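You operate a simulated robot arm through the tools that you are given. There is no shell and no other tool.

Carry out the task below with a simulated robot arm. There is one attempt and no reset: what you move stays moved.

TASK
Set the controls near the top of the grey side table. At the end: the grey page holder is set to up before the page; the lead winder drum is turned to paid out; the white brake lever is set to free; the silver page holder is set to up before the page; whatever was shut is shut again. Leave all else as you found it, and nothing knocked over. The silver page holder goes to its stop. The white brake lever goes anticlockwise seen from above, to its stop. The grey page holder goes to its stop.

Only the result counts: the job must be done as asked and must still hold three seconds after the hand-in. Knocking over, shifting, dropping, spilling or breaking anything else fails it.

THE ROBOT
A 7-joint arm with a two-finger parallel gripper, fixed in place. Base frame: the origin is on the floor under the middle of its stand, x ahead of it, y to its left, z up. Readings come in cm, degrees, newtons and seconds.
It reaches about 124.7 cm from its shoulder. Its first joint turns from -132.0 to 132.0 degrees. Payload 3.91 kg.
Tool frame: the origin (TCP) lies between the finger pads and is the grasp point; the fingertips stand 3 cm ahead of it; z points along the fingers, y is the line along which they close. Largest opening 11 cm; finger width 2, thickness 1; the body of the gripper, 4.8 by 11.2 cm, starts 5.5 cm behind the TCP.
Orientation is told as [roll, pitch, yaw] about the base's x, y, z axes, in that order, counted from this pose: with the fingers straight down and closing along the base's y, the tool's x points along the base's -x, its y along +y and its z along -z.

THE INTERFACE
- The arm moves only by the tool drive_tool. Its argument "series" is a list that holds one entry, the list of rows, each a list of 7 numbers: the shift along the tool's x, y, z in units of 40 mm (1.0 is 40 mm), then the turn, a rotation vector about the tool's x, y, z in units of 5 degrees (1.0 is 5 degrees), then the closure in counts, from 0 (fully open) to 255 (shut). In form: [[[dx, dy, dz, rx, ry, rz, jaw], ...]]. A call has 1 to 20 rows; each row shifts and turns the commanded pose from where the row before left it, along the tool's axes as they then stand. A call with a number of a shift or a turn outside -1 to 1 is refused whole. A row lasts 0.2 s, in which the tool goes at most 5 cm and 8.6 degrees; a call with a longer step from one row to the next is refused whole, and so is a gripper value outside its range. Where a pose cannot be reached the arm comes as near as it can. A force on the tool above 40 N (or 10 N above the force at the start of the call, whichever is more), or a blocked arm, ends the call early, and 0.2 s more pass. Each finger travels about 10.8 cm/s and halts on what it meets, pressing with about 28 N; the grip force reading is that of the motor and also rises with nothing between the fingers. The clock runs only during rows and for 0.2 s after the last one: add rows that do not move to give the fingers time. It gives the time, the measured TCP pose, the force on the tool (base axes), the opening and the grip force at its end, in the units of the frame above (readings bear some noise), with the torque about the TCP (base axes, N m) and any sound that the robot's microphone picked up.
- Cameras (640 x 400 px; columns grow to the right, rows downward): "scene" is fixed at [22.14, 64.81, 151.03]; the picture's right is [-0.31, -0.95, 0.00], its down [-0.89, 0.29, -0.34] and it looks along [0.33, -0.11, -0.94] (base axes); focal length 314 px, centre (320, 200). "wrist" rides on the gripper at [7.2, 1.7, -10.4] in the tool frame; the picture's right is [-0.23, 0.97, 0.00], its down [-0.76, -0.18, -0.62] and it looks along [-0.61, -0.14, 0.78] (tool axes); focal length 222 px, centre (320, 200). There is no depth. A picture from a camera that has moved, and an enlarged one, comes with that camera's place and axes in the base frame and with its lens.
- get_image(camera): a new picture of that camera. No time passes.
- enlarge(camera, box): a new picture of the part [left, top, right, bottom] of that camera's present view, enlarged. No time passes.
- job_done(): hands the job in; it is judged then, once.

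Nothing tells you positions but the pictures and the camera data. Unless the task says otherwise, let go and move clear before handing in.

The tools are called after ">>>" by a JSON object that holds its "api" and its "payload". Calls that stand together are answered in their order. drive_tool: Moves the arm, as the interface text tells. Its arguments: {"type":"object","properties":{"series":{"type":"array"}},"required":["series"]} The other tools are called the same way: get_image (camera) takes a picture; enlarge (camera, box) takes an enlarged picture of a part of a camera's view; job_done () hands the job in.

At the start:

```text
time: 0.0
position: [42.66, 34.6, 111.86]
orientation: [0.0, -0.1, 0.0]
force: [-0.5, -0.2, 0.6]
moment: [0.02, -0.03, -0.03]
width: 11.01
grasp_force: 0.0
```

scene: 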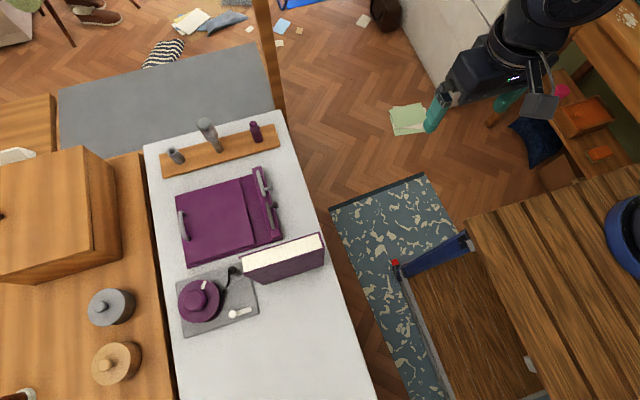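
wrist: 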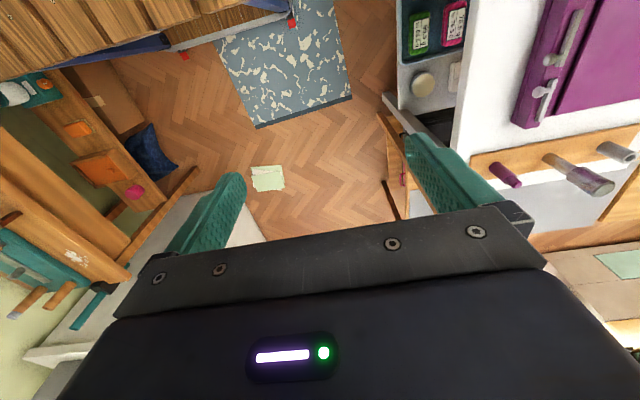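

I see a grey side table carrying a purple frame (perhaps a book stand), a purple book, a drum with a lever on a grey plate, and a peg rail. I'll look closer before I move anything.

>>> {"api": "enlarge", "payload": {"camera": "scene", "box": [140, 100, 340, 225]}}

>>> {"api": "enlarge", "payload": {"camera": "scene", "box": [160, 225, 340, 340]}}

>>> {"api": "enlarge", "payload": {"camera": "wrist", "box": [380, 0, 640, 200]}}

```text
3.20 times, centred on (240, 162) of scene
camera zoom: at [22.14, 64.81, 151.03], right [-0.31, -0.95, 0.0], down [-0.89, 0.29, -0.34], along [0.33, -0.11, -0.94], focal length 1004 px, centre (576, 320)
```

zoom: 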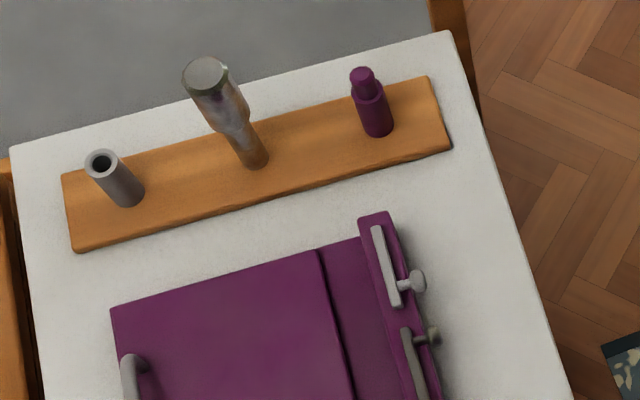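

```text
3.48 times, centred on (250, 282) of scene
camera zoom: at [22.14, 64.81, 151.03], right [-0.31, -0.95, 0.0], down [-0.89, 0.29, -0.34], along [0.33, -0.11, -0.94], focal length 1091 px, centre (564, -87)
```

zoom: 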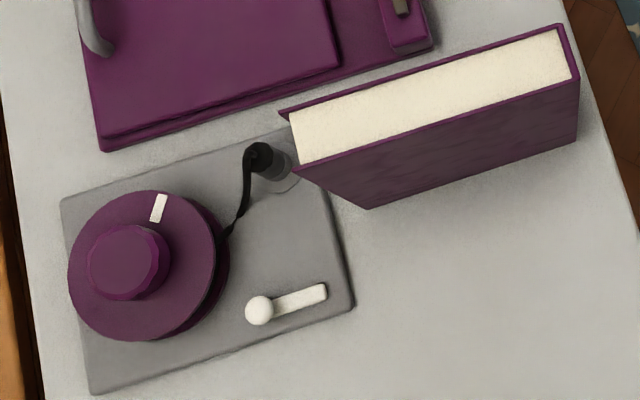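

```text
2.00 times, centred on (510, 100) of wrist
camera zoom: at [35.47, 36.37, 122.24], right [0.23, 0.97, 0.0], down [0.76, -0.18, 0.62], along [0.61, -0.14, -0.78], focal length 444 px, centre (-60, 400)
```

zoom: 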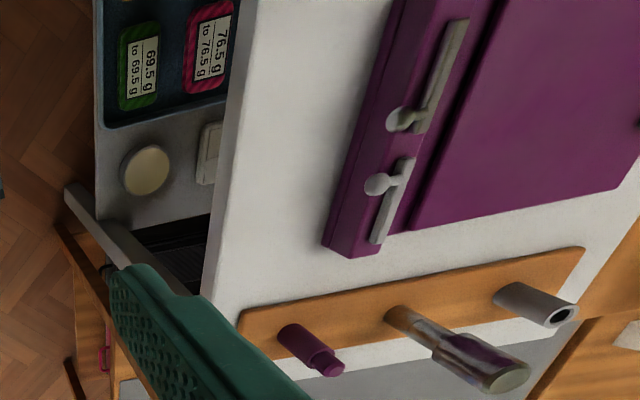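

The table top is at about z = 80 cm and spans x from about 4 to 75 and y from 59 to 95. The stand with the page holders is near (50, 75) and the winder plate near (30, 84). I'll move the arm over the table at a safe height to get better views.

>>> {"api": "drive_tool", "payload": {"series": [[[0.32, 0.8, 0, 0, 0, 0, 0], [0.32, 0.8, 0, 0, 0, 0, 0], [0.32, 0.8, 0, 0, 0, 0, 0], [0.32, 0.8, 0, 0, 0, 0, 0], [0.32, 0.8, 0, 0, 0, 0, 0], [0.32, 0.8, 0, 0, 0, 0, 0], [0.32, 0.8, 0, 0, 0, 0, 0], [0.32, 0.8, 0, 0, 0, 0, 0], [0.32, 0.8, 0, 0, 0, 0, 0], [0.32, 0.8, 0, 0, 0, 0, 0]]]}}

>>> {"api": "get_image", "payload": {"camera": "wrist"}}

>>> {"api": "get_image", "payload": {"camera": "scene"}}

```text
time: 2.2
position: [29.8, 66.62, 111.87]
orientation: [0.0, -0.1, -0.1]
force: [-0.2, -0.4, 0.1]
moment: [0.04, 0.03, -0.04]
width: 10.99
grasp_force: 0.2
```

```text
taken
camera wrist: at [22.63, 68.39, 122.26], right [0.23, 0.97, 0.0], down [0.76, -0.18, 0.62], along [0.61, -0.14, -0.78], focal length 222 px, centre (320, 200)
```

wrist: 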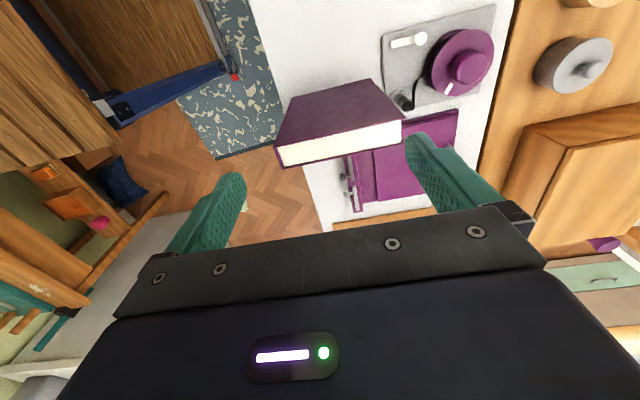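

```text
taken
```

scene: 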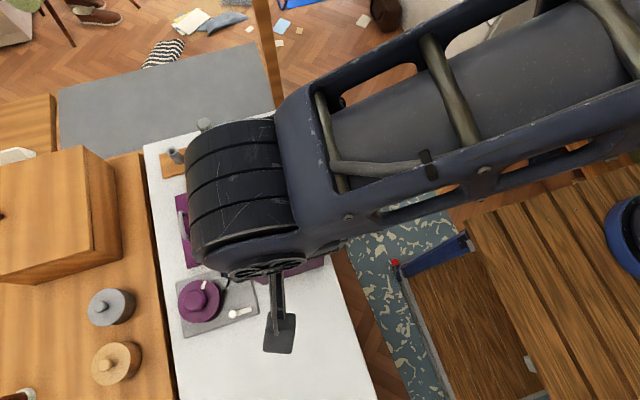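

>>> {"api": "enlarge", "payload": {"camera": "wrist", "box": [270, 0, 510, 150]}}

>>> {"api": "enlarge", "payload": {"camera": "wrist", "box": [320, 130, 480, 230]}}

```text
2.67 times, centred on (390, 75) of wrist
camera zoom: at [22.63, 68.39, 122.26], right [0.23, 0.97, 0.0], down [0.76, -0.18, 0.62], along [0.61, -0.14, -0.78], focal length 592 px, centre (133, 533)
```

zoom: 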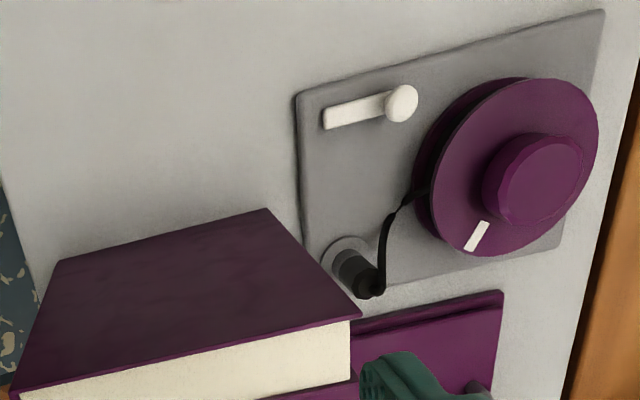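

```text
4.00 times, centred on (400, 180) of wrist
camera zoom: at [22.63, 68.39, 122.26], right [0.23, 0.97, 0.0], down [0.76, -0.18, 0.62], along [0.61, -0.14, -0.78], focal length 888 px, centre (0, 280)
```

zoom: 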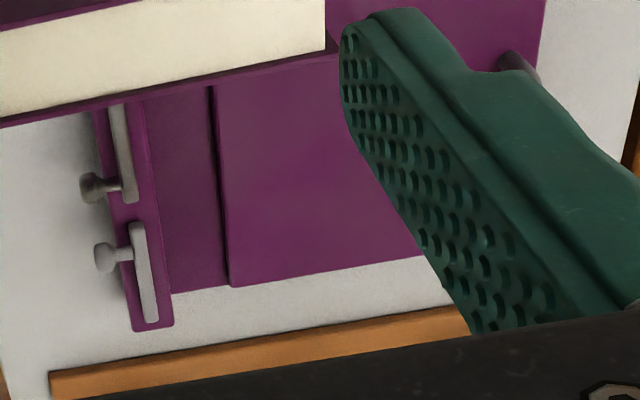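

>>> {"api": "drive_tool", "payload": {"series": [[[-0.83, -0.69, 0.2, 0, 0, 0, 0], [-0.83, -0.69, 0.2, 0, 0, 0, 0], [-0.83, -0.69, 0.2, 0, 0, 0, 0], [-0.83, -0.69, 0.2, 0, 0, 0, 0], [-0.83, -0.69, 0.2, 0, 0, 0, 0], [-0.83, -0.69, 0.2, 0, 0, 0, 0], [0, 0, 0, 0, 0, -1, 0], [0, 0, 0, 0, 0, -1, 0], [0, 0, 0, 0, 0, -1, 0], [0, 0, 0, 0, 0, -1, 0], [0, 0, 0, 0, 0, -1, 0], [0, 0, 0, 0, 0, -1, 0], [0, 0, 0, 0, 0, -1, 0], [0, 0, 0, 0, 0, -1, 0], [0, 0, 0, 0, 0, -1, 0], [0, 0, 0, 0, 0, -1, 0], [0, 0, 0, 0, 0, -1, 0], [0, 0, 0, 0, 0, -1, 0], [0, 0, 0, 0, 0, -1, 0], [0, 0, 0, 0, 0, -1, 0]]]}}

>>> {"api": "drive_tool", "payload": {"series": [[[0, 0, 0, 0, 0, -1, 0], [0, 0, 0, 0, 0, -1, 0], [0, 0, 0, 0, 0, -1, 0], [0, 0, 0, 0, 0, -1, 0]]]}}

>>> {"api": "get_image", "payload": {"camera": "wrist"}}

>>> {"api": "get_image", "payload": {"camera": "scene"}}

```text
time: 6.4
position: [49.64, 50.0, 106.9]
orientation: [-0.2, -0.1, 70.0]
force: [0.1, 0.5, -0.7]
moment: [0.01, 0.01, 0.0]
width: 10.98
grasp_force: 0.1
```

```text
time: 7.4
position: [49.71, 50.01, 106.98]
orientation: [-0.1, 0.0, 89.9]
force: [0.0, -0.1, -0.1]
moment: [0.01, 0.0, -0.04]
width: 10.98
grasp_force: 0.0
```

```text
taken
camera wrist: at [48.12, 42.85, 117.4], right [-0.97, 0.23, 0.0], down [0.18, 0.76, 0.62], along [0.14, 0.61, -0.78], focal length 222 px, centre (320, 200)
```

wrist: 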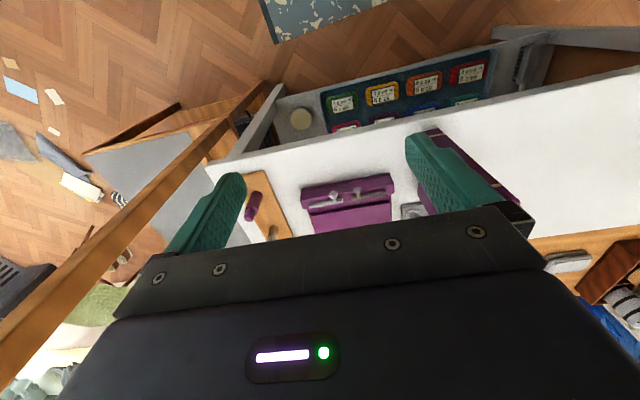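

```text
taken
```

scene: 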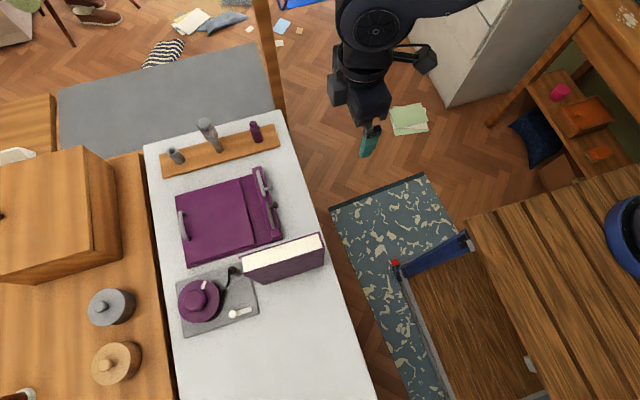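

>>> {"api": "enlarge", "payload": {"camera": "wrist", "box": [210, 30, 580, 240]}}

>>> {"api": "enlarge", "payload": {"camera": "wrist", "box": [280, 150, 440, 250]}}

>>> {"api": "enlarge", "payload": {"camera": "scene", "box": [165, 160, 295, 270]}}

```text
1.73 times, centred on (395, 135) of wrist
camera zoom: at [48.12, 42.85, 117.4], right [-0.97, 0.23, 0.0], down [0.18, 0.76, 0.62], along [0.14, 0.61, -0.78], focal length 384 px, centre (190, 312)
```

zoom: 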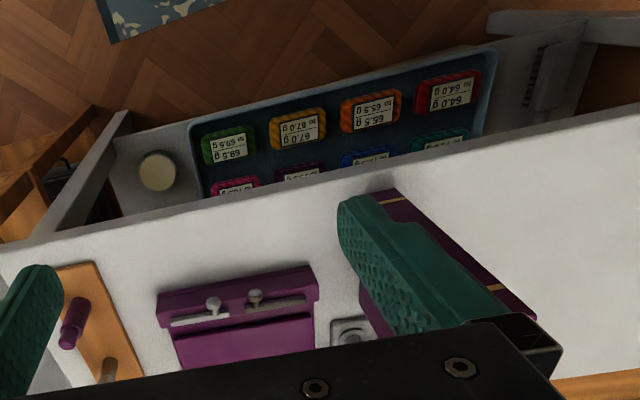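

```text
4.00 times, centred on (360, 200) of wrist
camera zoom: at [48.12, 42.85, 117.4], right [-0.97, 0.23, 0.0], down [0.18, 0.76, 0.62], along [0.14, 0.61, -0.78], focal length 888 px, centre (160, 200)
```

zoom: 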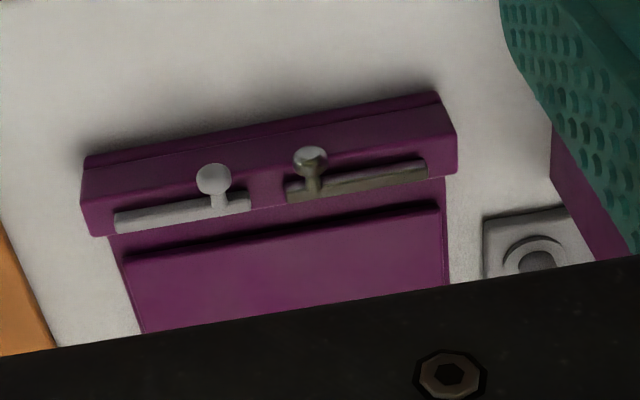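

```text
3.64 times, centred on (230, 215) of scene
camera zoom: at [22.14, 64.81, 151.03], right [-0.31, -0.95, 0.0], down [-0.89, 0.29, -0.34], along [0.33, -0.11, -0.94], focal length 1141 px, centre (647, 146)
```

zoom: 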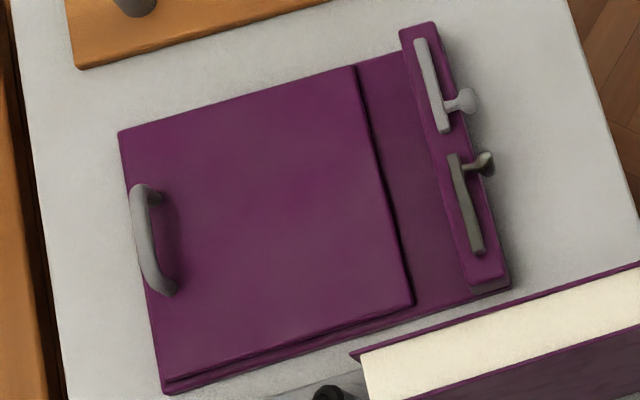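

The two page holders are small levers lying flat on the ledge, with their knobs near the middle: silver at about (51, 67, 86) and grey at about (47, 67, 86). I'll tilt the hand to look at them more from the side and find where they pivot.

>>> {"api": "drive_tool", "payload": {"series": [[[0.25, 0, 0.8, 0, 0, 0, 120], [0.25, 0, 0.8, 0, 0, 0, 255], [0.25, 0, 0.8, 0, 0, 0, 255], [0, 0, 0, 0, -1, 0, 255], [0, 0, 0, 0, -1, 0, 255], [0, 0, 0, 0, -1, 0, 255], [0, 0, 0, 0, -1, 0, 255], [0, 0, 0, 0, -1, 0, 255], [0, 0, 0, 0, -1, 0, 255], [0, 0, 0, 0, -1, 0, 255], [0, 0, 0, 0, -1, 0, 255]]]}}

>>> {"api": "get_image", "payload": {"camera": "wrist"}}

>>> {"api": "get_image", "payload": {"camera": "scene"}}

```text
time: 9.8
position: [49.66, 47.07, 97.56]
orientation: [-0.2, -40.1, 89.9]
force: [-0.3, -0.1, 0.3]
moment: [-0.02, -0.05, -0.02]
width: 0.02
grasp_force: 27.8
```

```text
taken
camera wrist: at [48.1, 34.88, 100.84], right [-0.97, 0.17, 0.15], down [0.18, 0.18, 0.97], along [0.14, 0.97, -0.21], focal length 222 px, centre (320, 200)
```

wrist: 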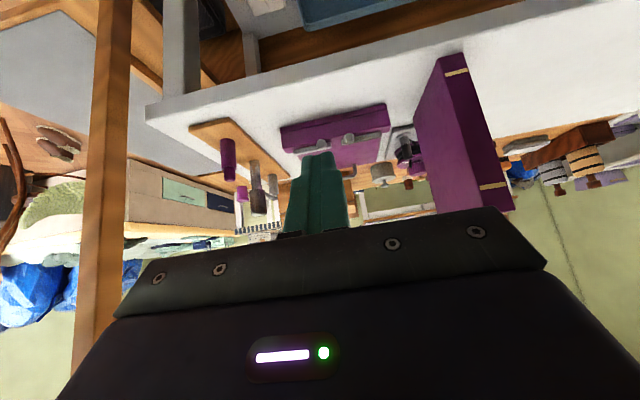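

```text
taken
```

scene: 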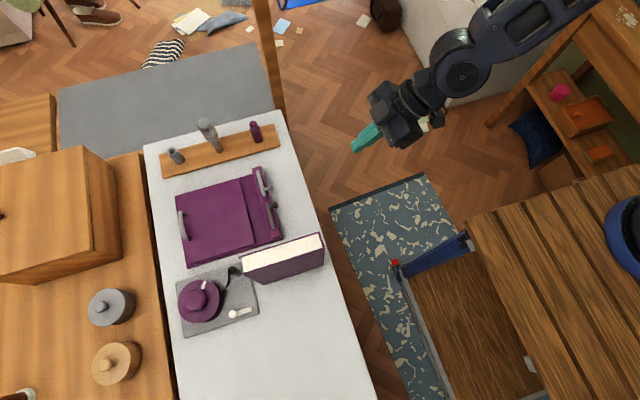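

>>> {"api": "enlarge", "payload": {"camera": "wrist", "box": [260, 90, 420, 190]}}

>>> {"api": "enlarge", "payload": {"camera": "wrist", "box": [310, 120, 400, 176]}}

```text
4.00 times, centred on (340, 140) of wrist
camera zoom: at [48.1, 34.88, 100.84], right [-0.97, 0.17, 0.15], down [0.18, 0.18, 0.97], along [0.14, 0.97, -0.21], focal length 888 px, centre (240, 440)
```

zoom: 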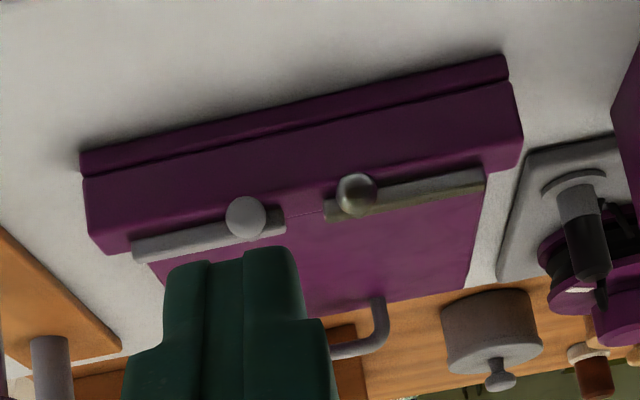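

```text
7.11 times, centred on (355, 148) of wrist
camera zoom: at [48.1, 34.88, 100.84], right [-0.97, 0.17, 0.15], down [0.18, 0.18, 0.97], along [0.14, 0.97, -0.21], focal length 1580 px, centre (71, 570)
```

zoom: 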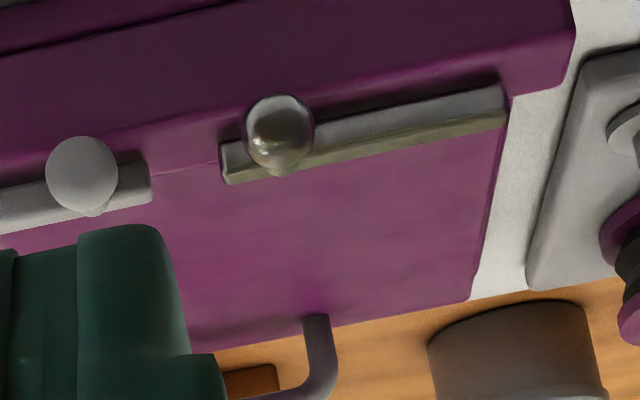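

The knobs overhang the front edge of the ledge by about 0.6 cm, and each lever probably pivots at its far end. I'll spin the hand 180° so that the camera rides above the fingers for a frontal approach.

>>> {"api": "drive_tool", "payload": {"series": [[[0, 0, 0, 0, 0, 1, 255], [0, 0, 0, 0, 0, 1, 255], [0, 0, 0, 0, 0, 1, 255], [0, 0, 0, 0, 0, 1, 255], [0, 0, 0, 0, 0, 1, 255], [0, 0, 0, 0, 0, 1, 255], [0, 0, 0, 0, 0, 1, 255], [0, 0, 0, 0, 0, 1, 255], [0, 0, 0, 0, 0, 1, 255], [0, 0, 0, 0, 0, 1, 255], [0, 0, 0, 0, 0, 1, 255], [0, 0, 0, 0, 0, 1, 255], [0, 0, 0, 0, 0, 1, 255], [0, 0, 0, 0, 0, 1, 255], [0, 0, 0, 0, 0, 1, 255], [0, 0, 0, 0, 0, 1, 255], [0, 0, 0, 0, 0, 1, 255], [0, 0, 0, 0, 0, 1, 255], [0, 0, 0, 0, 0, 0, 255]]]}}

>>> {"api": "drive_tool", "payload": {"series": [[[0, 0, 0, 0, 0, 1, 255], [0, 0, 0, 0, 0, 1, 255], [0, 0, 0, 0, 0, 1, 255], [0, 0, 0, 0, 0, 1, 255], [0, 0, 0, 0, 0, 1, 255], [0, 0, 0, 0, 0, 1, 255], [0, 0, 0, 0, 0, 1, 255], [0, 0, 0, 0, 0, 1, 255], [0, 0, 0, 0, 0, 1, 255], [0, 0, 0, 0, 0, 1, 255], [0, 0, 0, 0, 0, 1, 255], [0, 0, 0, 0, 0, 1, 255], [0, 0, 0, 0, 0, 1, 255], [0, 0, 0, 0, 0, 1, 255], [0, 0, 0, 0, 0, 1, 255], [0, 0, 0, 0, 0, 1, 255], [0, 0, 0, 0, 0, 1, 255], [0, 0, 0, 0, 0, 1, 255], [0, 0, 0, 0, 0, 0, 255]]]}}

>>> {"api": "get_image", "payload": {"camera": "wrist"}}

>>> {"api": "get_image", "payload": {"camera": "scene"}}

```text
time: 13.8
position: [49.83, 47.13, 97.45]
orientation: [40.1, 0.0, -0.1]
force: [-0.3, 0.4, 0.6]
moment: [0.0, -0.04, 0.02]
width: 0.0
grasp_force: 27.7
```

```text
time: 17.8
position: [49.69, 47.05, 97.41]
orientation: [0.0, 40.1, -90.1]
force: [-0.3, -0.2, -0.4]
moment: [0.02, -0.01, -0.01]
width: 0.01
grasp_force: 28.0
```

```text
taken
camera wrist: at [51.54, 46.0, 110.1], right [0.97, -0.18, -0.15], down [-0.18, -0.98, -0.01], along [-0.14, 0.04, -0.99], focal length 222 px, centre (320, 200)
```

wrist: 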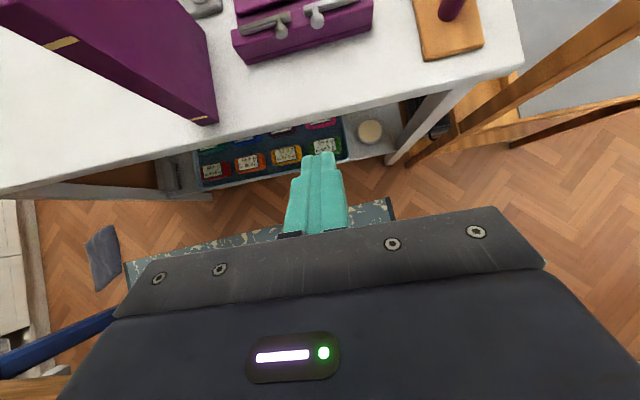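

```text
taken
```

scene: 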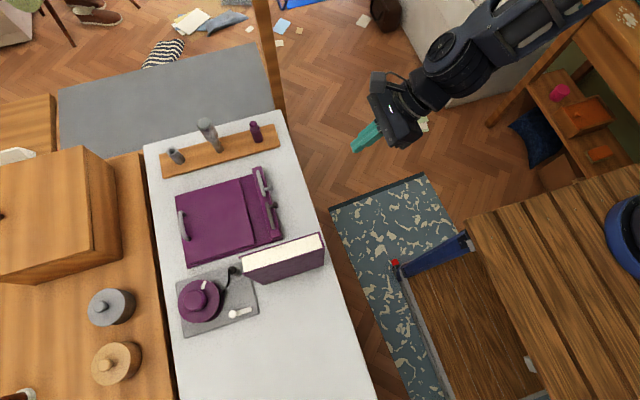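

>>> {"api": "drive_tool", "payload": {"series": [[[0, 0, 0, 0, 1, 0, 255], [0, 0, 0, 0, 1, 0, 255], [0, 0, 0, 0, 1, 0, 255], [0, 0, 0, 0, 1, 0, 255], [0, 0, 0, 0, 1, 0, 255], [0, 0, 0, 0, 1, 0, 255], [0, 0, 0, 0, 1, 0, 255], [0, 0, 0, 0, 1, 0, 255], [0, 0, 0, 0, 0, 0, 255]]]}}

>>> {"api": "get_image", "payload": {"camera": "wrist"}}

>>> {"api": "enlarge", "payload": {"camera": "wrist", "box": [220, 120, 420, 245]}}

```text
time: 19.8
position: [49.81, 46.99, 97.48]
orientation: [0.2, 80.1, -89.8]
force: [0.2, -0.8, 0.3]
moment: [0.03, 0.01, 0.0]
width: 0.0
grasp_force: 27.8
```

```text
taken
camera wrist: at [51.57, 38.11, 106.48], right [0.97, -0.04, -0.22], down [-0.18, -0.75, -0.64], along [-0.14, 0.67, -0.73], focal length 222 px, centre (320, 200)
```

wrist: 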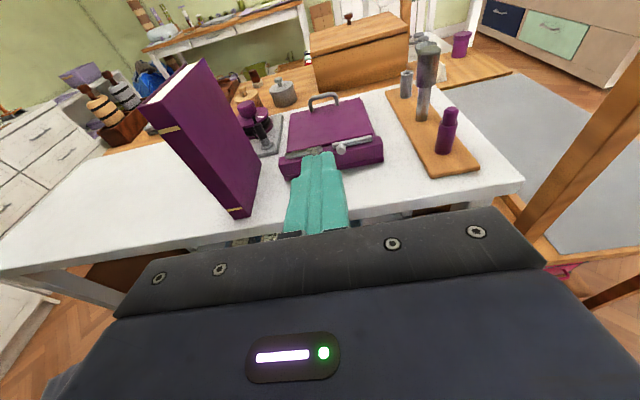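

```text
3.20 times, centred on (320, 182) of wrist
camera zoom: at [51.57, 38.11, 106.48], right [0.97, -0.04, -0.22], down [-0.18, -0.75, -0.64], along [-0.14, 0.67, -0.73], focal length 711 px, centre (320, 256)
```

zoom: 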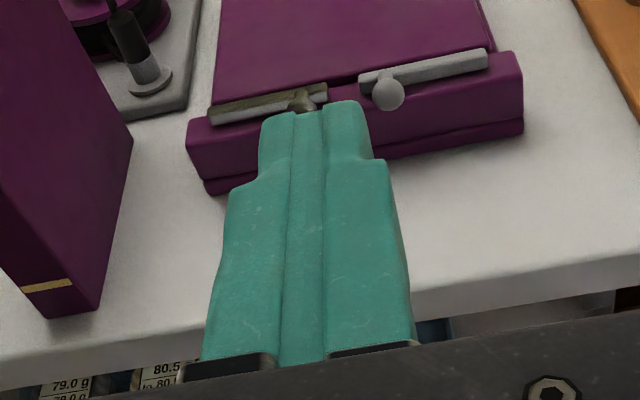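

From above, the levers look as I expected. I'll go to a pre-grasp pose in front of the silver knob, roll the hand 45° and open the jaws slightly.

>>> {"api": "drive_tool", "payload": {"series": [[[-0.481, 0.087, 0.79, 0, 0, 0, 255], [-0.481, 0.087, 0.79, 0, 0, 0, 255], [-0.481, 0.087, 0.79, 0, 0, 0, 230], [-0.481, 0.087, 0.79, 0, 0, 0, 195], [0, 0, 0, 0, 0, -1, 195], [0, 0, 0, 0, 0, -1, 195], [0, 0, 0, 0, 0, -1, 195], [0, 0, 0, 0, 0, -1, 195], [0, 0, 0, 0, 0, -1, 195], [0, 0, 0, 0, 0, -1, 195], [0, 0, 0, 0, 0, -1, 195], [0, 0, 0, 0, 0, -1, 195], [0, 0, 0, 0, 0, -1, 195], [0, 0, 0, 0, 0, 0, 195]]]}}

>>> {"api": "get_image", "payload": {"camera": "wrist"}}

>>> {"api": "get_image", "payload": {"camera": "scene"}}

```text
time: 22.8
position: [51.2, 58.2, 87.62]
orientation: [76.0, 44.0, -9.8]
force: [-0.5, 0.5, 0.6]
moment: [0.03, -0.02, -0.01]
width: 2.6
grasp_force: 0.0
```

```text
taken
camera wrist: at [47.3, 49.13, 95.77], right [0.85, 0.09, 0.52], down [0.41, -0.73, -0.55], along [0.33, 0.68, -0.66], focal length 222 px, centre (320, 200)
```

wrist: 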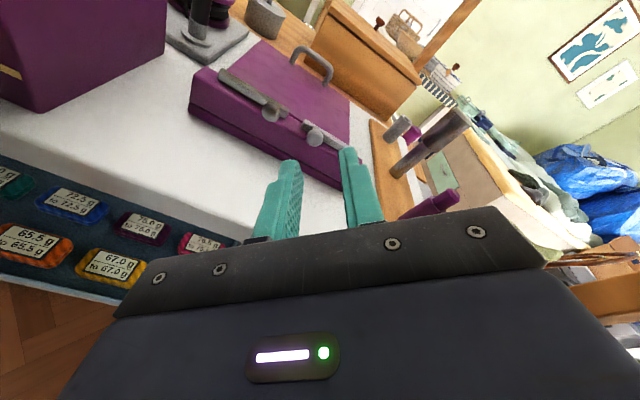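

```text
taken
```

scene: 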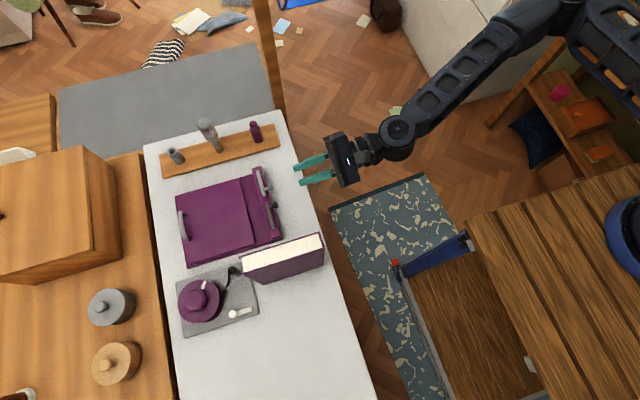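

>>> {"api": "enlarge", "payload": {"camera": "wrist", "box": [240, 80, 400, 180]}}

>>> {"api": "enlarge", "payload": {"camera": "scene", "box": [235, 155, 335, 220]}}

```text
4.00 times, centred on (320, 130) of wrist
camera zoom: at [47.3, 49.13, 95.77], right [0.85, 0.09, 0.52], down [0.41, -0.73, -0.55], along [0.33, 0.68, -0.66], focal length 888 px, centre (320, 480)
```

zoom: 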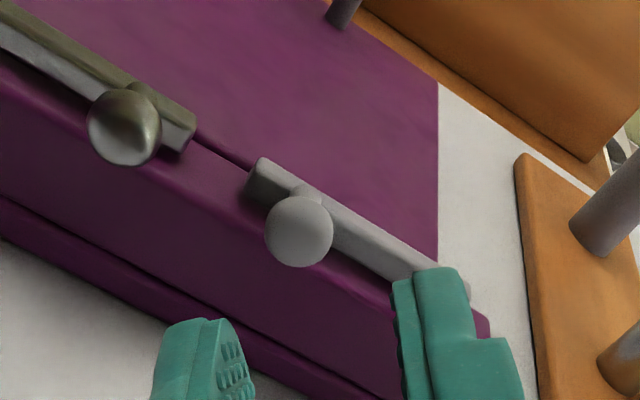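

```text
6.15 times, centred on (285, 188) of scene
camera zoom: at [22.14, 64.81, 151.03], right [-0.31, -0.95, 0.0], down [-0.89, 0.29, -0.34], along [0.33, -0.11, -0.94], focal length 1930 px, centre (535, 277)
```

zoom: 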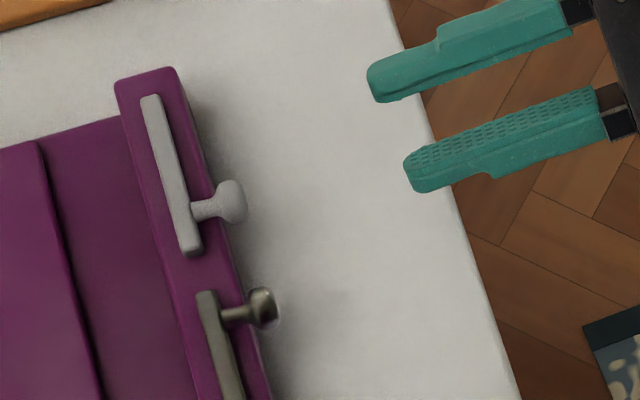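

>>> {"api": "drive_tool", "payload": {"series": [[[-0.029, -0.029, 0.4, 0, 0, 0, 195], [-0.029, -0.029, 0.4, 0, 0, 0, 195], [-0.029, -0.029, 0.4, 0, 0, 0, 195], [-0.029, -0.029, 0.25, 0, 0, 0, 195], [0, 0, 0, 0, 0, 0, 195]]]}}

>>> {"api": "get_image", "payload": {"camera": "wrist"}}

>>> {"api": "enlarge", "payload": {"camera": "wrist", "box": [240, 80, 400, 180]}}

>>> {"api": "enlarge", "payload": {"camera": "scene", "box": [235, 155, 335, 220]}}

```text
time: 24.0
position: [51.26, 63.87, 85.99]
orientation: [76.0, 44.2, -10.0]
force: [0.7, -0.1, 0.2]
moment: [-0.01, -0.01, -0.01]
width: 2.59
grasp_force: 0.1
```

```text
taken
camera wrist: at [47.45, 54.83, 94.2], right [0.85, 0.09, 0.52], down [0.41, -0.73, -0.55], along [0.33, 0.68, -0.66], focal length 222 px, centre (320, 200)
```

wrist: 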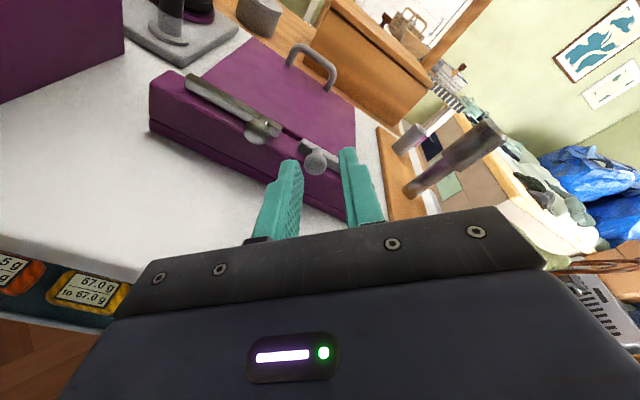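

```text
4.00 times, centred on (320, 130) of wrist
camera zoom: at [47.45, 54.83, 94.2], right [0.85, 0.09, 0.52], down [0.41, -0.73, -0.55], along [0.33, 0.68, -0.66], focal length 888 px, centre (320, 480)
```

zoom: 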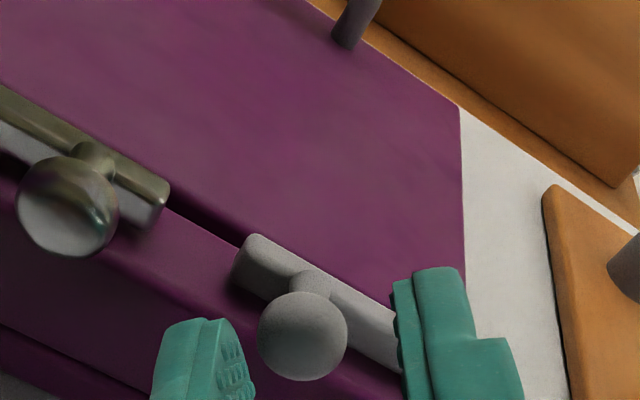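

```text
6.15 times, centred on (285, 188) of scene
camera zoom: at [22.14, 64.81, 151.03], right [-0.31, -0.95, 0.0], down [-0.89, 0.29, -0.34], along [0.33, -0.11, -0.94], focal length 1930 px, centre (535, 277)
```

zoom: 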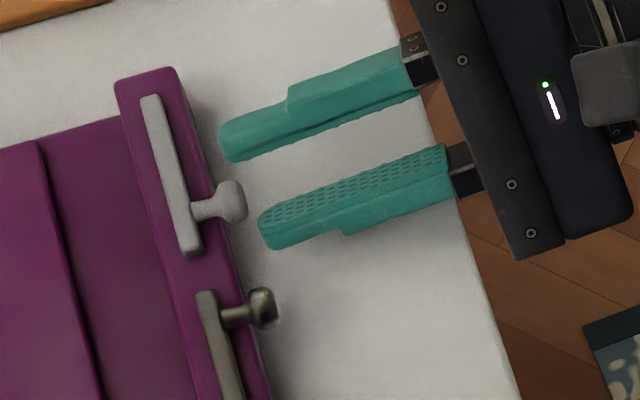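

>>> {"api": "drive_tool", "payload": {"series": [[[0, 0, 0.12, 0, 0, 0, 195], [0, 0, 0.12, 0, 0, 0, 195], [0, 0, 0, 0, 0, 0, 195]]]}}

>>> {"api": "enlarge", "payload": {"camera": "wrist", "box": [240, 80, 400, 180]}}

>>> {"api": "enlarge", "payload": {"camera": "scene", "box": [235, 155, 335, 220]}}

```text
time: 24.8
position: [51.27, 64.76, 85.9]
orientation: [76.0, 44.2, -9.9]
force: [0.1, -0.1, -1.1]
moment: [-0.01, 0.0, 0.0]
width: 2.58
grasp_force: 0.0
```

```text
4.00 times, centred on (320, 130) of wrist
camera zoom: at [47.4, 55.6, 93.96], right [0.85, 0.09, 0.52], down [0.41, -0.73, -0.55], along [0.33, 0.68, -0.66], focal length 888 px, centre (320, 480)
```

zoom: 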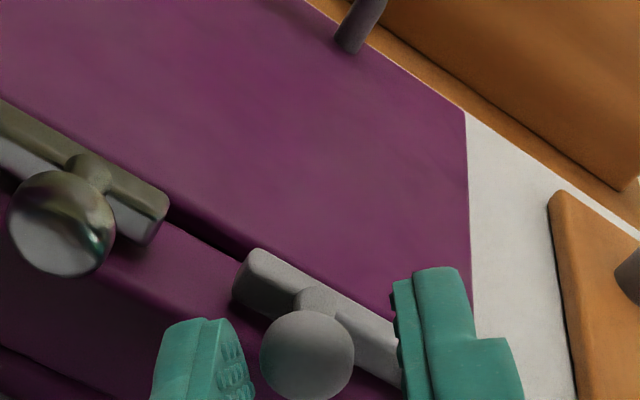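

```text
6.15 times, centred on (285, 188) of scene
camera zoom: at [22.14, 64.81, 151.03], right [-0.31, -0.95, 0.0], down [-0.89, 0.29, -0.34], along [0.33, -0.11, -0.94], focal length 1930 px, centre (535, 277)
```

zoom: 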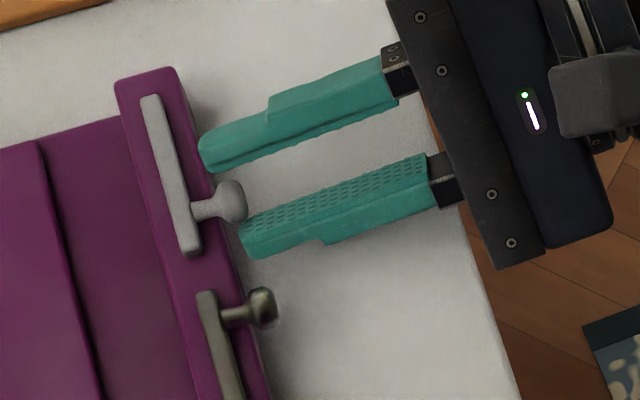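

>>> {"api": "drive_tool", "payload": {"series": [[[0.062, 0.125, -0.023, 0, 0, 0, 195], [0.062, 0.125, -0.023, 0, 0, 0, 195], [0.062, 0.125, -0.023, 0, 0, 0, 195], [0, 0, 0, 0, 0, 0, 195]]]}}

>>> {"api": "enlarge", "payload": {"camera": "wrist", "box": [240, 80, 400, 180]}}

>>> {"api": "enlarge", "payload": {"camera": "scene", "box": [235, 155, 335, 220]}}

```text
time: 25.8
position: [51.94, 64.65, 87.39]
orientation: [76.0, 44.0, -10.0]
force: [-0.1, -0.2, -1.2]
moment: [-0.02, 0.03, 0.02]
width: 2.58
grasp_force: 0.0
```

```text
4.00 times, centred on (320, 130) of wrist
camera zoom: at [48.0, 55.68, 95.54], right [0.85, 0.09, 0.52], down [0.41, -0.73, -0.55], along [0.33, 0.68, -0.66], focal length 888 px, centre (320, 480)
```

zoom: 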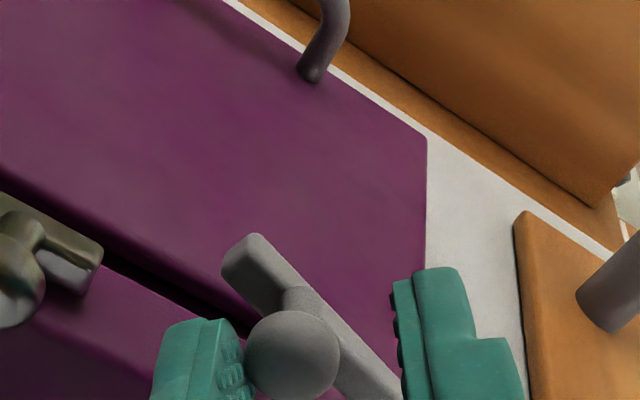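

```text
6.15 times, centred on (285, 188) of scene
camera zoom: at [22.14, 64.81, 151.03], right [-0.31, -0.95, 0.0], down [-0.89, 0.29, -0.34], along [0.33, -0.11, -0.94], focal length 1930 px, centre (535, 277)
```

zoom: 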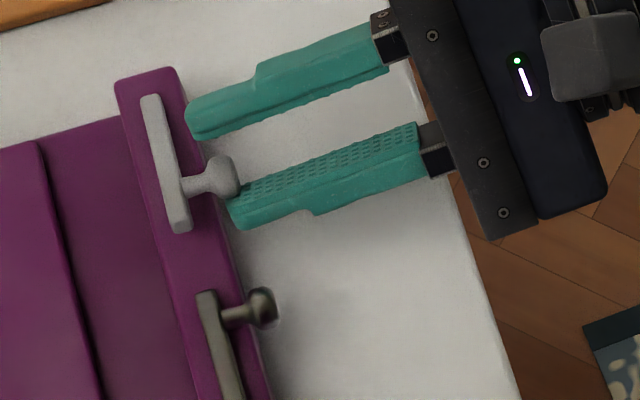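

The silver lever swings up about its far end with very little force. I'll keep following the arc.

>>> {"api": "drive_tool", "payload": {"series": [[[0.052, 0.198, -0.031, 0, 0, 0, 195], [0.052, 0.198, -0.031, 0, 0, 0, 195], [0.052, 0.198, -0.031, 0, 0, 0, 195], [-0.055, 0.199, -0.018, 0, 0, 0, 195], [-0.055, 0.199, -0.018, 0, 0, 0, 195], [-0.055, 0.199, -0.018, 0, 0, 0, 195], [0, 0, 0, 0, 0, 0, 195]]]}}

>>> {"api": "enlarge", "payload": {"camera": "wrist", "box": [240, 80, 400, 180]}}

>>> {"api": "enlarge", "payload": {"camera": "scene", "box": [235, 155, 335, 220]}}

```text
time: 27.4
position: [55.26, 64.64, 91.0]
orientation: [76.1, 44.2, -10.0]
force: [-0.1, -0.3, 0.5]
moment: [0.04, 0.0, 0.0]
width: 2.57
grasp_force: 0.1
```

```text
4.00 times, centred on (320, 130) of wrist
camera zoom: at [51.39, 55.72, 99.09], right [0.85, 0.09, 0.52], down [0.41, -0.73, -0.55], along [0.33, 0.68, -0.66], focal length 888 px, centre (320, 480)
```

zoom: 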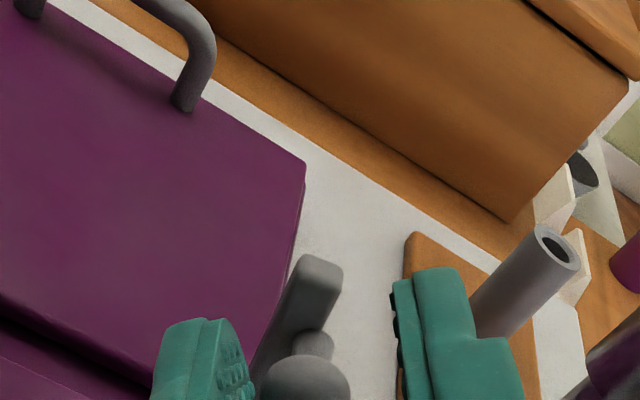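

```text
6.15 times, centred on (285, 188) of scene
camera zoom: at [22.14, 64.81, 151.03], right [-0.31, -0.95, 0.0], down [-0.89, 0.29, -0.34], along [0.33, -0.11, -0.94], focal length 1930 px, centre (535, 277)
```

zoom: 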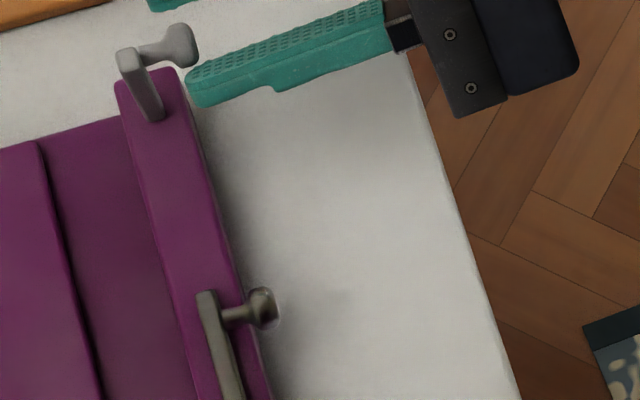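

>>> {"api": "drive_tool", "payload": {"series": [[[-0.07, 0.095, -0.003, 0, 0, 0, 195], [-0.08, 0.09, 0, 0, 0, 0, 195], [-0.088, 0.088, 0, 0, 0, 0, 195], [0, 0, 0, 0, 0, 0, 195]]]}}

>>> {"api": "enlarge", "payload": {"camera": "wrist", "box": [240, 80, 400, 180]}}

>>> {"api": "enlarge", "payload": {"camera": "scene", "box": [235, 135, 335, 200]}}

```text
time: 28.4
position: [56.42, 64.75, 90.93]
orientation: [76.0, 44.1, -9.8]
force: [-12.0, -0.3, -4.7]
moment: [-0.13, 0.25, 0.32]
width: 3.22
grasp_force: 6.0
```

```text
4.00 times, centred on (320, 130) of wrist
camera zoom: at [52.71, 55.72, 99.08], right [0.85, 0.09, 0.52], down [0.41, -0.73, -0.55], along [0.33, 0.68, -0.66], focal length 888 px, centre (320, 480)
```

zoom: 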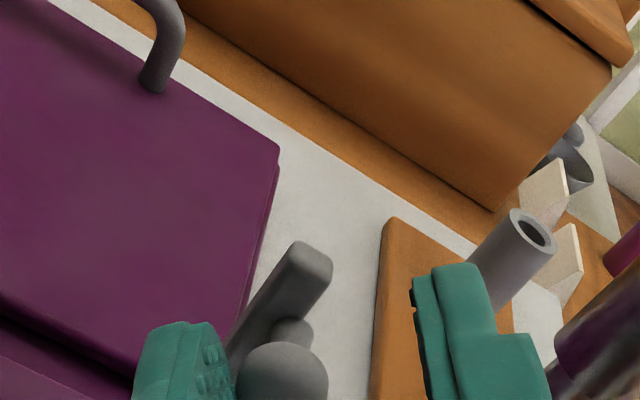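

```text
6.15 times, centred on (285, 168) of scene
camera zoom: at [22.14, 64.81, 151.03], right [-0.31, -0.95, 0.0], down [-0.89, 0.29, -0.34], along [0.33, -0.11, -0.94], focal length 1930 px, centre (535, 400)
```

zoom: 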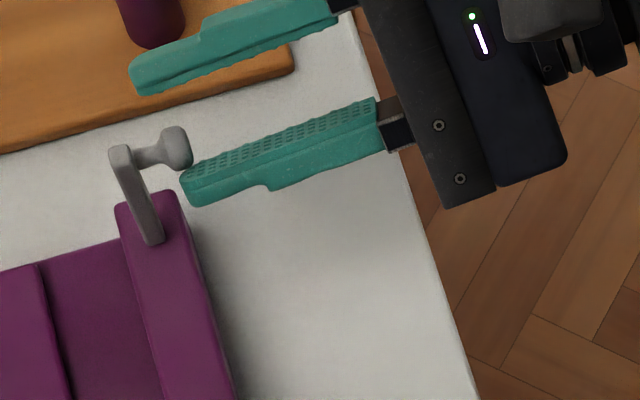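

Pushing on met resistance (about 13 N and the finger giving way), so the silver holder is at its stop. I'll back off gently and check that it stays up.

>>> {"api": "drive_tool", "payload": {"series": [[[0.03, -0.12, 0, 0, 0, 0, 195], [0.0, -0.03, 0, 0, 0, 0, 195], [0, 0, -0.5, 0, 0, 0, 195], [0, 0, -0.7, 0, 0, 0, 195], [0, 0, -0.5, 0, 0, 0, 195], [0, 0, 0, 0, 0, 0, 195]]]}}

>>> {"api": "get_image", "payload": {"camera": "wrist"}}

>>> {"api": "enlarge", "payload": {"camera": "scene", "box": [215, 145, 315, 210]}}

```text
time: 29.8
position: [56.16, 58.16, 91.87]
orientation: [76.0, 44.1, -10.0]
force: [-0.1, 0.5, 0.0]
moment: [0.0, 0.0, -0.02]
width: 2.58
grasp_force: 0.0
```

```text
taken
camera wrist: at [52.24, 49.06, 100.04], right [0.85, 0.09, 0.52], down [0.41, -0.73, -0.55], along [0.33, 0.68, -0.66], focal length 222 px, centre (320, 200)
```

wrist: 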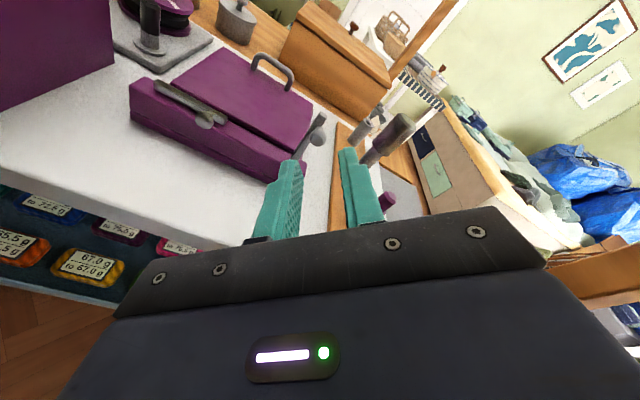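

```text
6.15 times, centred on (265, 178) of scene
camera zoom: at [22.14, 64.81, 151.03], right [-0.31, -0.95, 0.0], down [-0.89, 0.29, -0.34], along [0.33, -0.11, -0.94], focal length 1930 px, centre (658, 338)
```

zoom: 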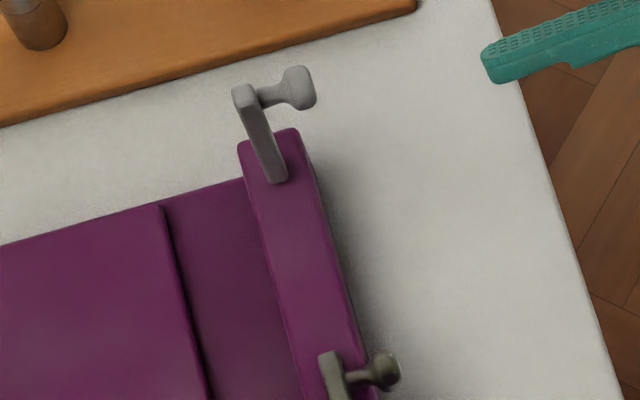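

The silver holder stays upright at its stop. Next is the grey holder, which mirrors it, so I'll move in front of its knob and roll the hand the other way.

>>> {"api": "drive_tool", "payload": {"series": [[[0.193, -0.61, 0.052, 0, 0, 0, 195], [0.193, -0.61, 0.052, 0, 0, 0, 195], [0.193, -0.61, 0.052, 0, 0, 0, 195], [0.193, -0.61, 0.052, 0, 0, 0, 195], [0, 0, 0, 0, 0, 1, 195], [0, 0, 0, 0, 0, 1, 195], [0, 0, 0, 0, 0, 1, 195], [0, 0, 0, 0, 0, 1, 195], [0, 0, 0, 0, 0, 1, 195], [0, 0, 0, 0, 0, 1, 195], [0, 0, 0, 0, 0, 1, 195], [0, 0, 0, 0, 0, 1, 195], [0, 0, 0, 0, 0, 1, 195], [0, 0, 0, 0, 0, 1, 195], [0, 0, 0, 0, 0, 1, 195], [0, 0, 0, 0, 0, 1, 195], [0, 0, 0, 0, 0, 1, 195], [0, 0, 0, 0, 0, 1, 195], [0, 0, 0, 0, 0, 1, 195], [0, 0, 0, 0, 0, 1, 195]]]}}

>>> {"api": "drive_tool", "payload": {"series": [[[0, 0, 0, 0, 0, 1, 195], [0, 0, 0, 0, 0, 1, 195], [0, 0, 0, 0, 0, 0, 195]]]}}

>>> {"api": "get_image", "payload": {"camera": "wrist"}}

>>> {"api": "enlarge", "payload": {"camera": "wrist", "box": [240, 80, 400, 180]}}

>>> {"api": "enlarge", "payload": {"camera": "scene", "box": [235, 165, 335, 230]}}

```text
time: 34.0
position: [46.99, 58.14, 86.93]
orientation: [-72.9, 53.8, -166.1]
force: [0.3, 0.3, 0.8]
moment: [0.01, -0.03, 0.01]
width: 2.56
grasp_force: 0.0
```

```text
time: 34.8
position: [46.89, 58.05, 86.99]
orientation: [-76.1, 44.1, -170.1]
force: [-0.1, -0.3, 0.8]
moment: [0.0, -0.01, 0.0]
width: 2.58
grasp_force: 0.1
```

```text
taken
camera wrist: at [53.37, 48.64, 92.69], right [0.53, -0.15, -0.84], down [-0.66, -0.69, -0.3], along [-0.53, 0.71, -0.46], focal length 222 px, centre (320, 200)
```

wrist: 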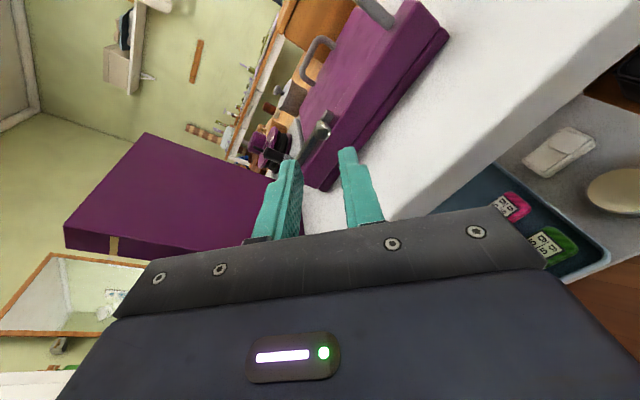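

```text
4.00 times, centred on (320, 130) of wrist
camera zoom: at [53.37, 48.64, 92.69], right [0.53, -0.15, -0.84], down [-0.66, -0.69, -0.3], along [-0.53, 0.71, -0.46], focal length 888 px, centre (320, 480)
```

zoom: 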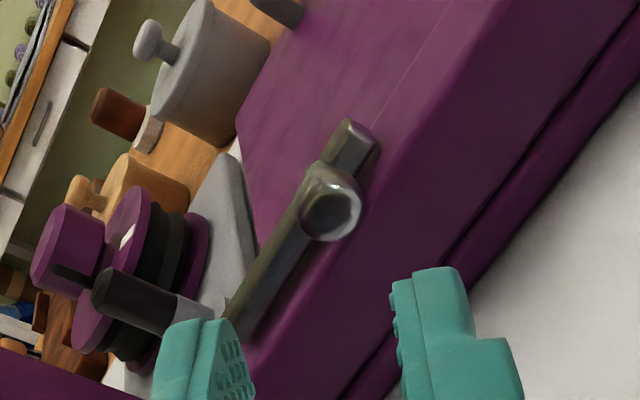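

```text
6.15 times, centred on (285, 198) of scene
camera zoom: at [22.14, 64.81, 151.03], right [-0.31, -0.95, 0.0], down [-0.89, 0.29, -0.34], along [0.33, -0.11, -0.94], focal length 1930 px, centre (535, 215)
```

zoom: 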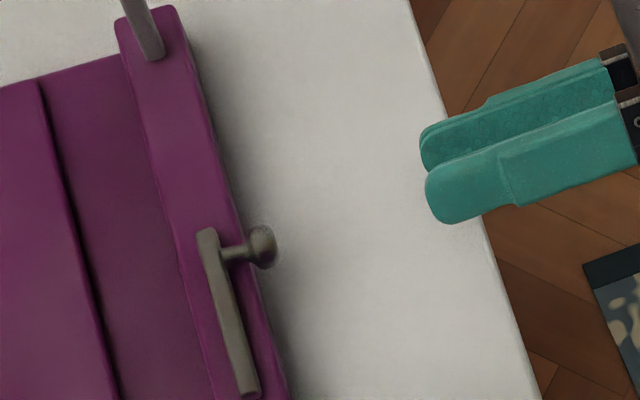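

>>> {"api": "drive_tool", "payload": {"series": [[[0, 0, 0.4, 0, 0, 0, 195], [0, 0, 0.4, 0, 0, 0, 195], [0, 0, 0.4, 0, 0, 0, 195], [0, 0, 0.3, 0, 0, 0, 195], [0, 0, 0.17, 0, 0, 0, 195], [0, 0, 0, 0, 0, 0, 195]]]}}

>>> {"api": "enlarge", "payload": {"camera": "wrist", "box": [240, 80, 400, 180]}}

>>> {"api": "enlarge", "payload": {"camera": "scene", "box": [235, 165, 335, 230]}}

```text
time: 36.2
position: [47.03, 64.73, 85.7]
orientation: [-76.0, 44.2, -170.2]
force: [-0.2, 0.0, -0.4]
moment: [-0.01, 0.01, 0.0]
width: 2.59
grasp_force: 0.0
```

```text
4.00 times, centred on (320, 130) of wrist
camera zoom: at [53.42, 55.16, 91.44], right [0.53, -0.15, -0.84], down [-0.66, -0.69, -0.3], along [-0.53, 0.71, -0.46], focal length 888 px, centre (320, 480)
```

zoom: 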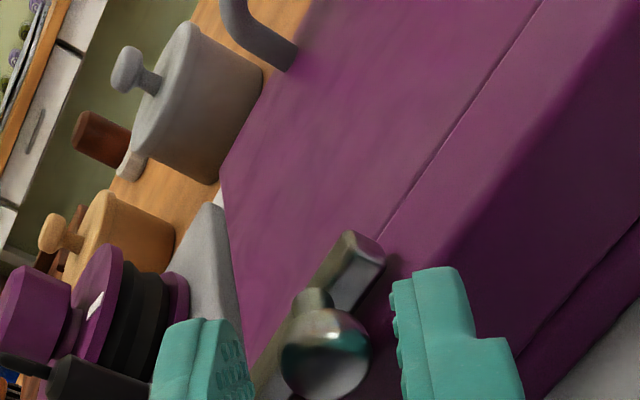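

```text
6.15 times, centred on (285, 198) of scene
camera zoom: at [22.14, 64.81, 151.03], right [-0.31, -0.95, 0.0], down [-0.89, 0.29, -0.34], along [0.33, -0.11, -0.94], focal length 1930 px, centre (535, 215)
```

zoom: 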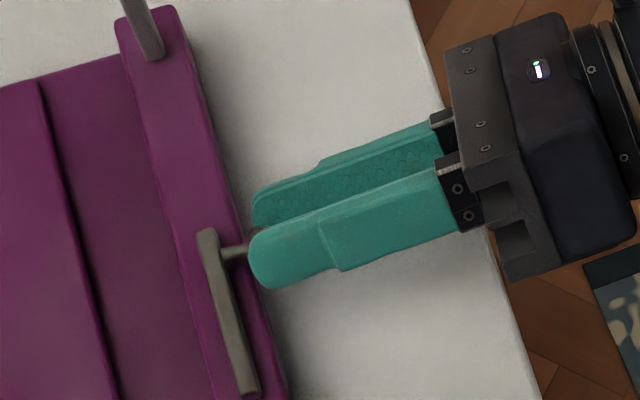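

>>> {"api": "drive_tool", "payload": {"series": [[[0.062, -0.125, -0.023, 0, 0, 0, 195], [0.062, -0.125, -0.023, 0, 0, 0, 195], [0.062, -0.125, -0.023, 0, 0, 0, 195], [0, 0, 0, 0, 0, 0, 195]]]}}

>>> {"api": "enlarge", "payload": {"camera": "wrist", "box": [240, 80, 400, 180]}}

```text
time: 37.2
position: [46.22, 64.61, 87.45]
orientation: [-76.0, 44.2, -170.2]
force: [-0.3, 0.2, 0.6]
moment: [-0.01, -0.04, 0.01]
width: 2.58
grasp_force: 0.1
```

```text
4.00 times, centred on (320, 130) of wrist
camera zoom: at [52.72, 55.17, 93.15], right [0.53, -0.15, -0.84], down [-0.66, -0.69, -0.3], along [-0.53, 0.71, -0.46], focal length 888 px, centre (320, 480)
```

zoom: 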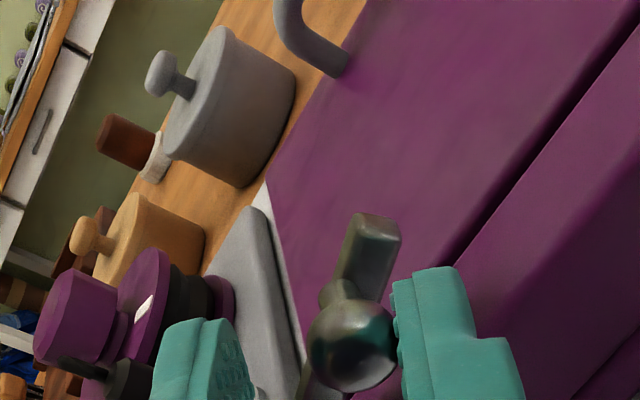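

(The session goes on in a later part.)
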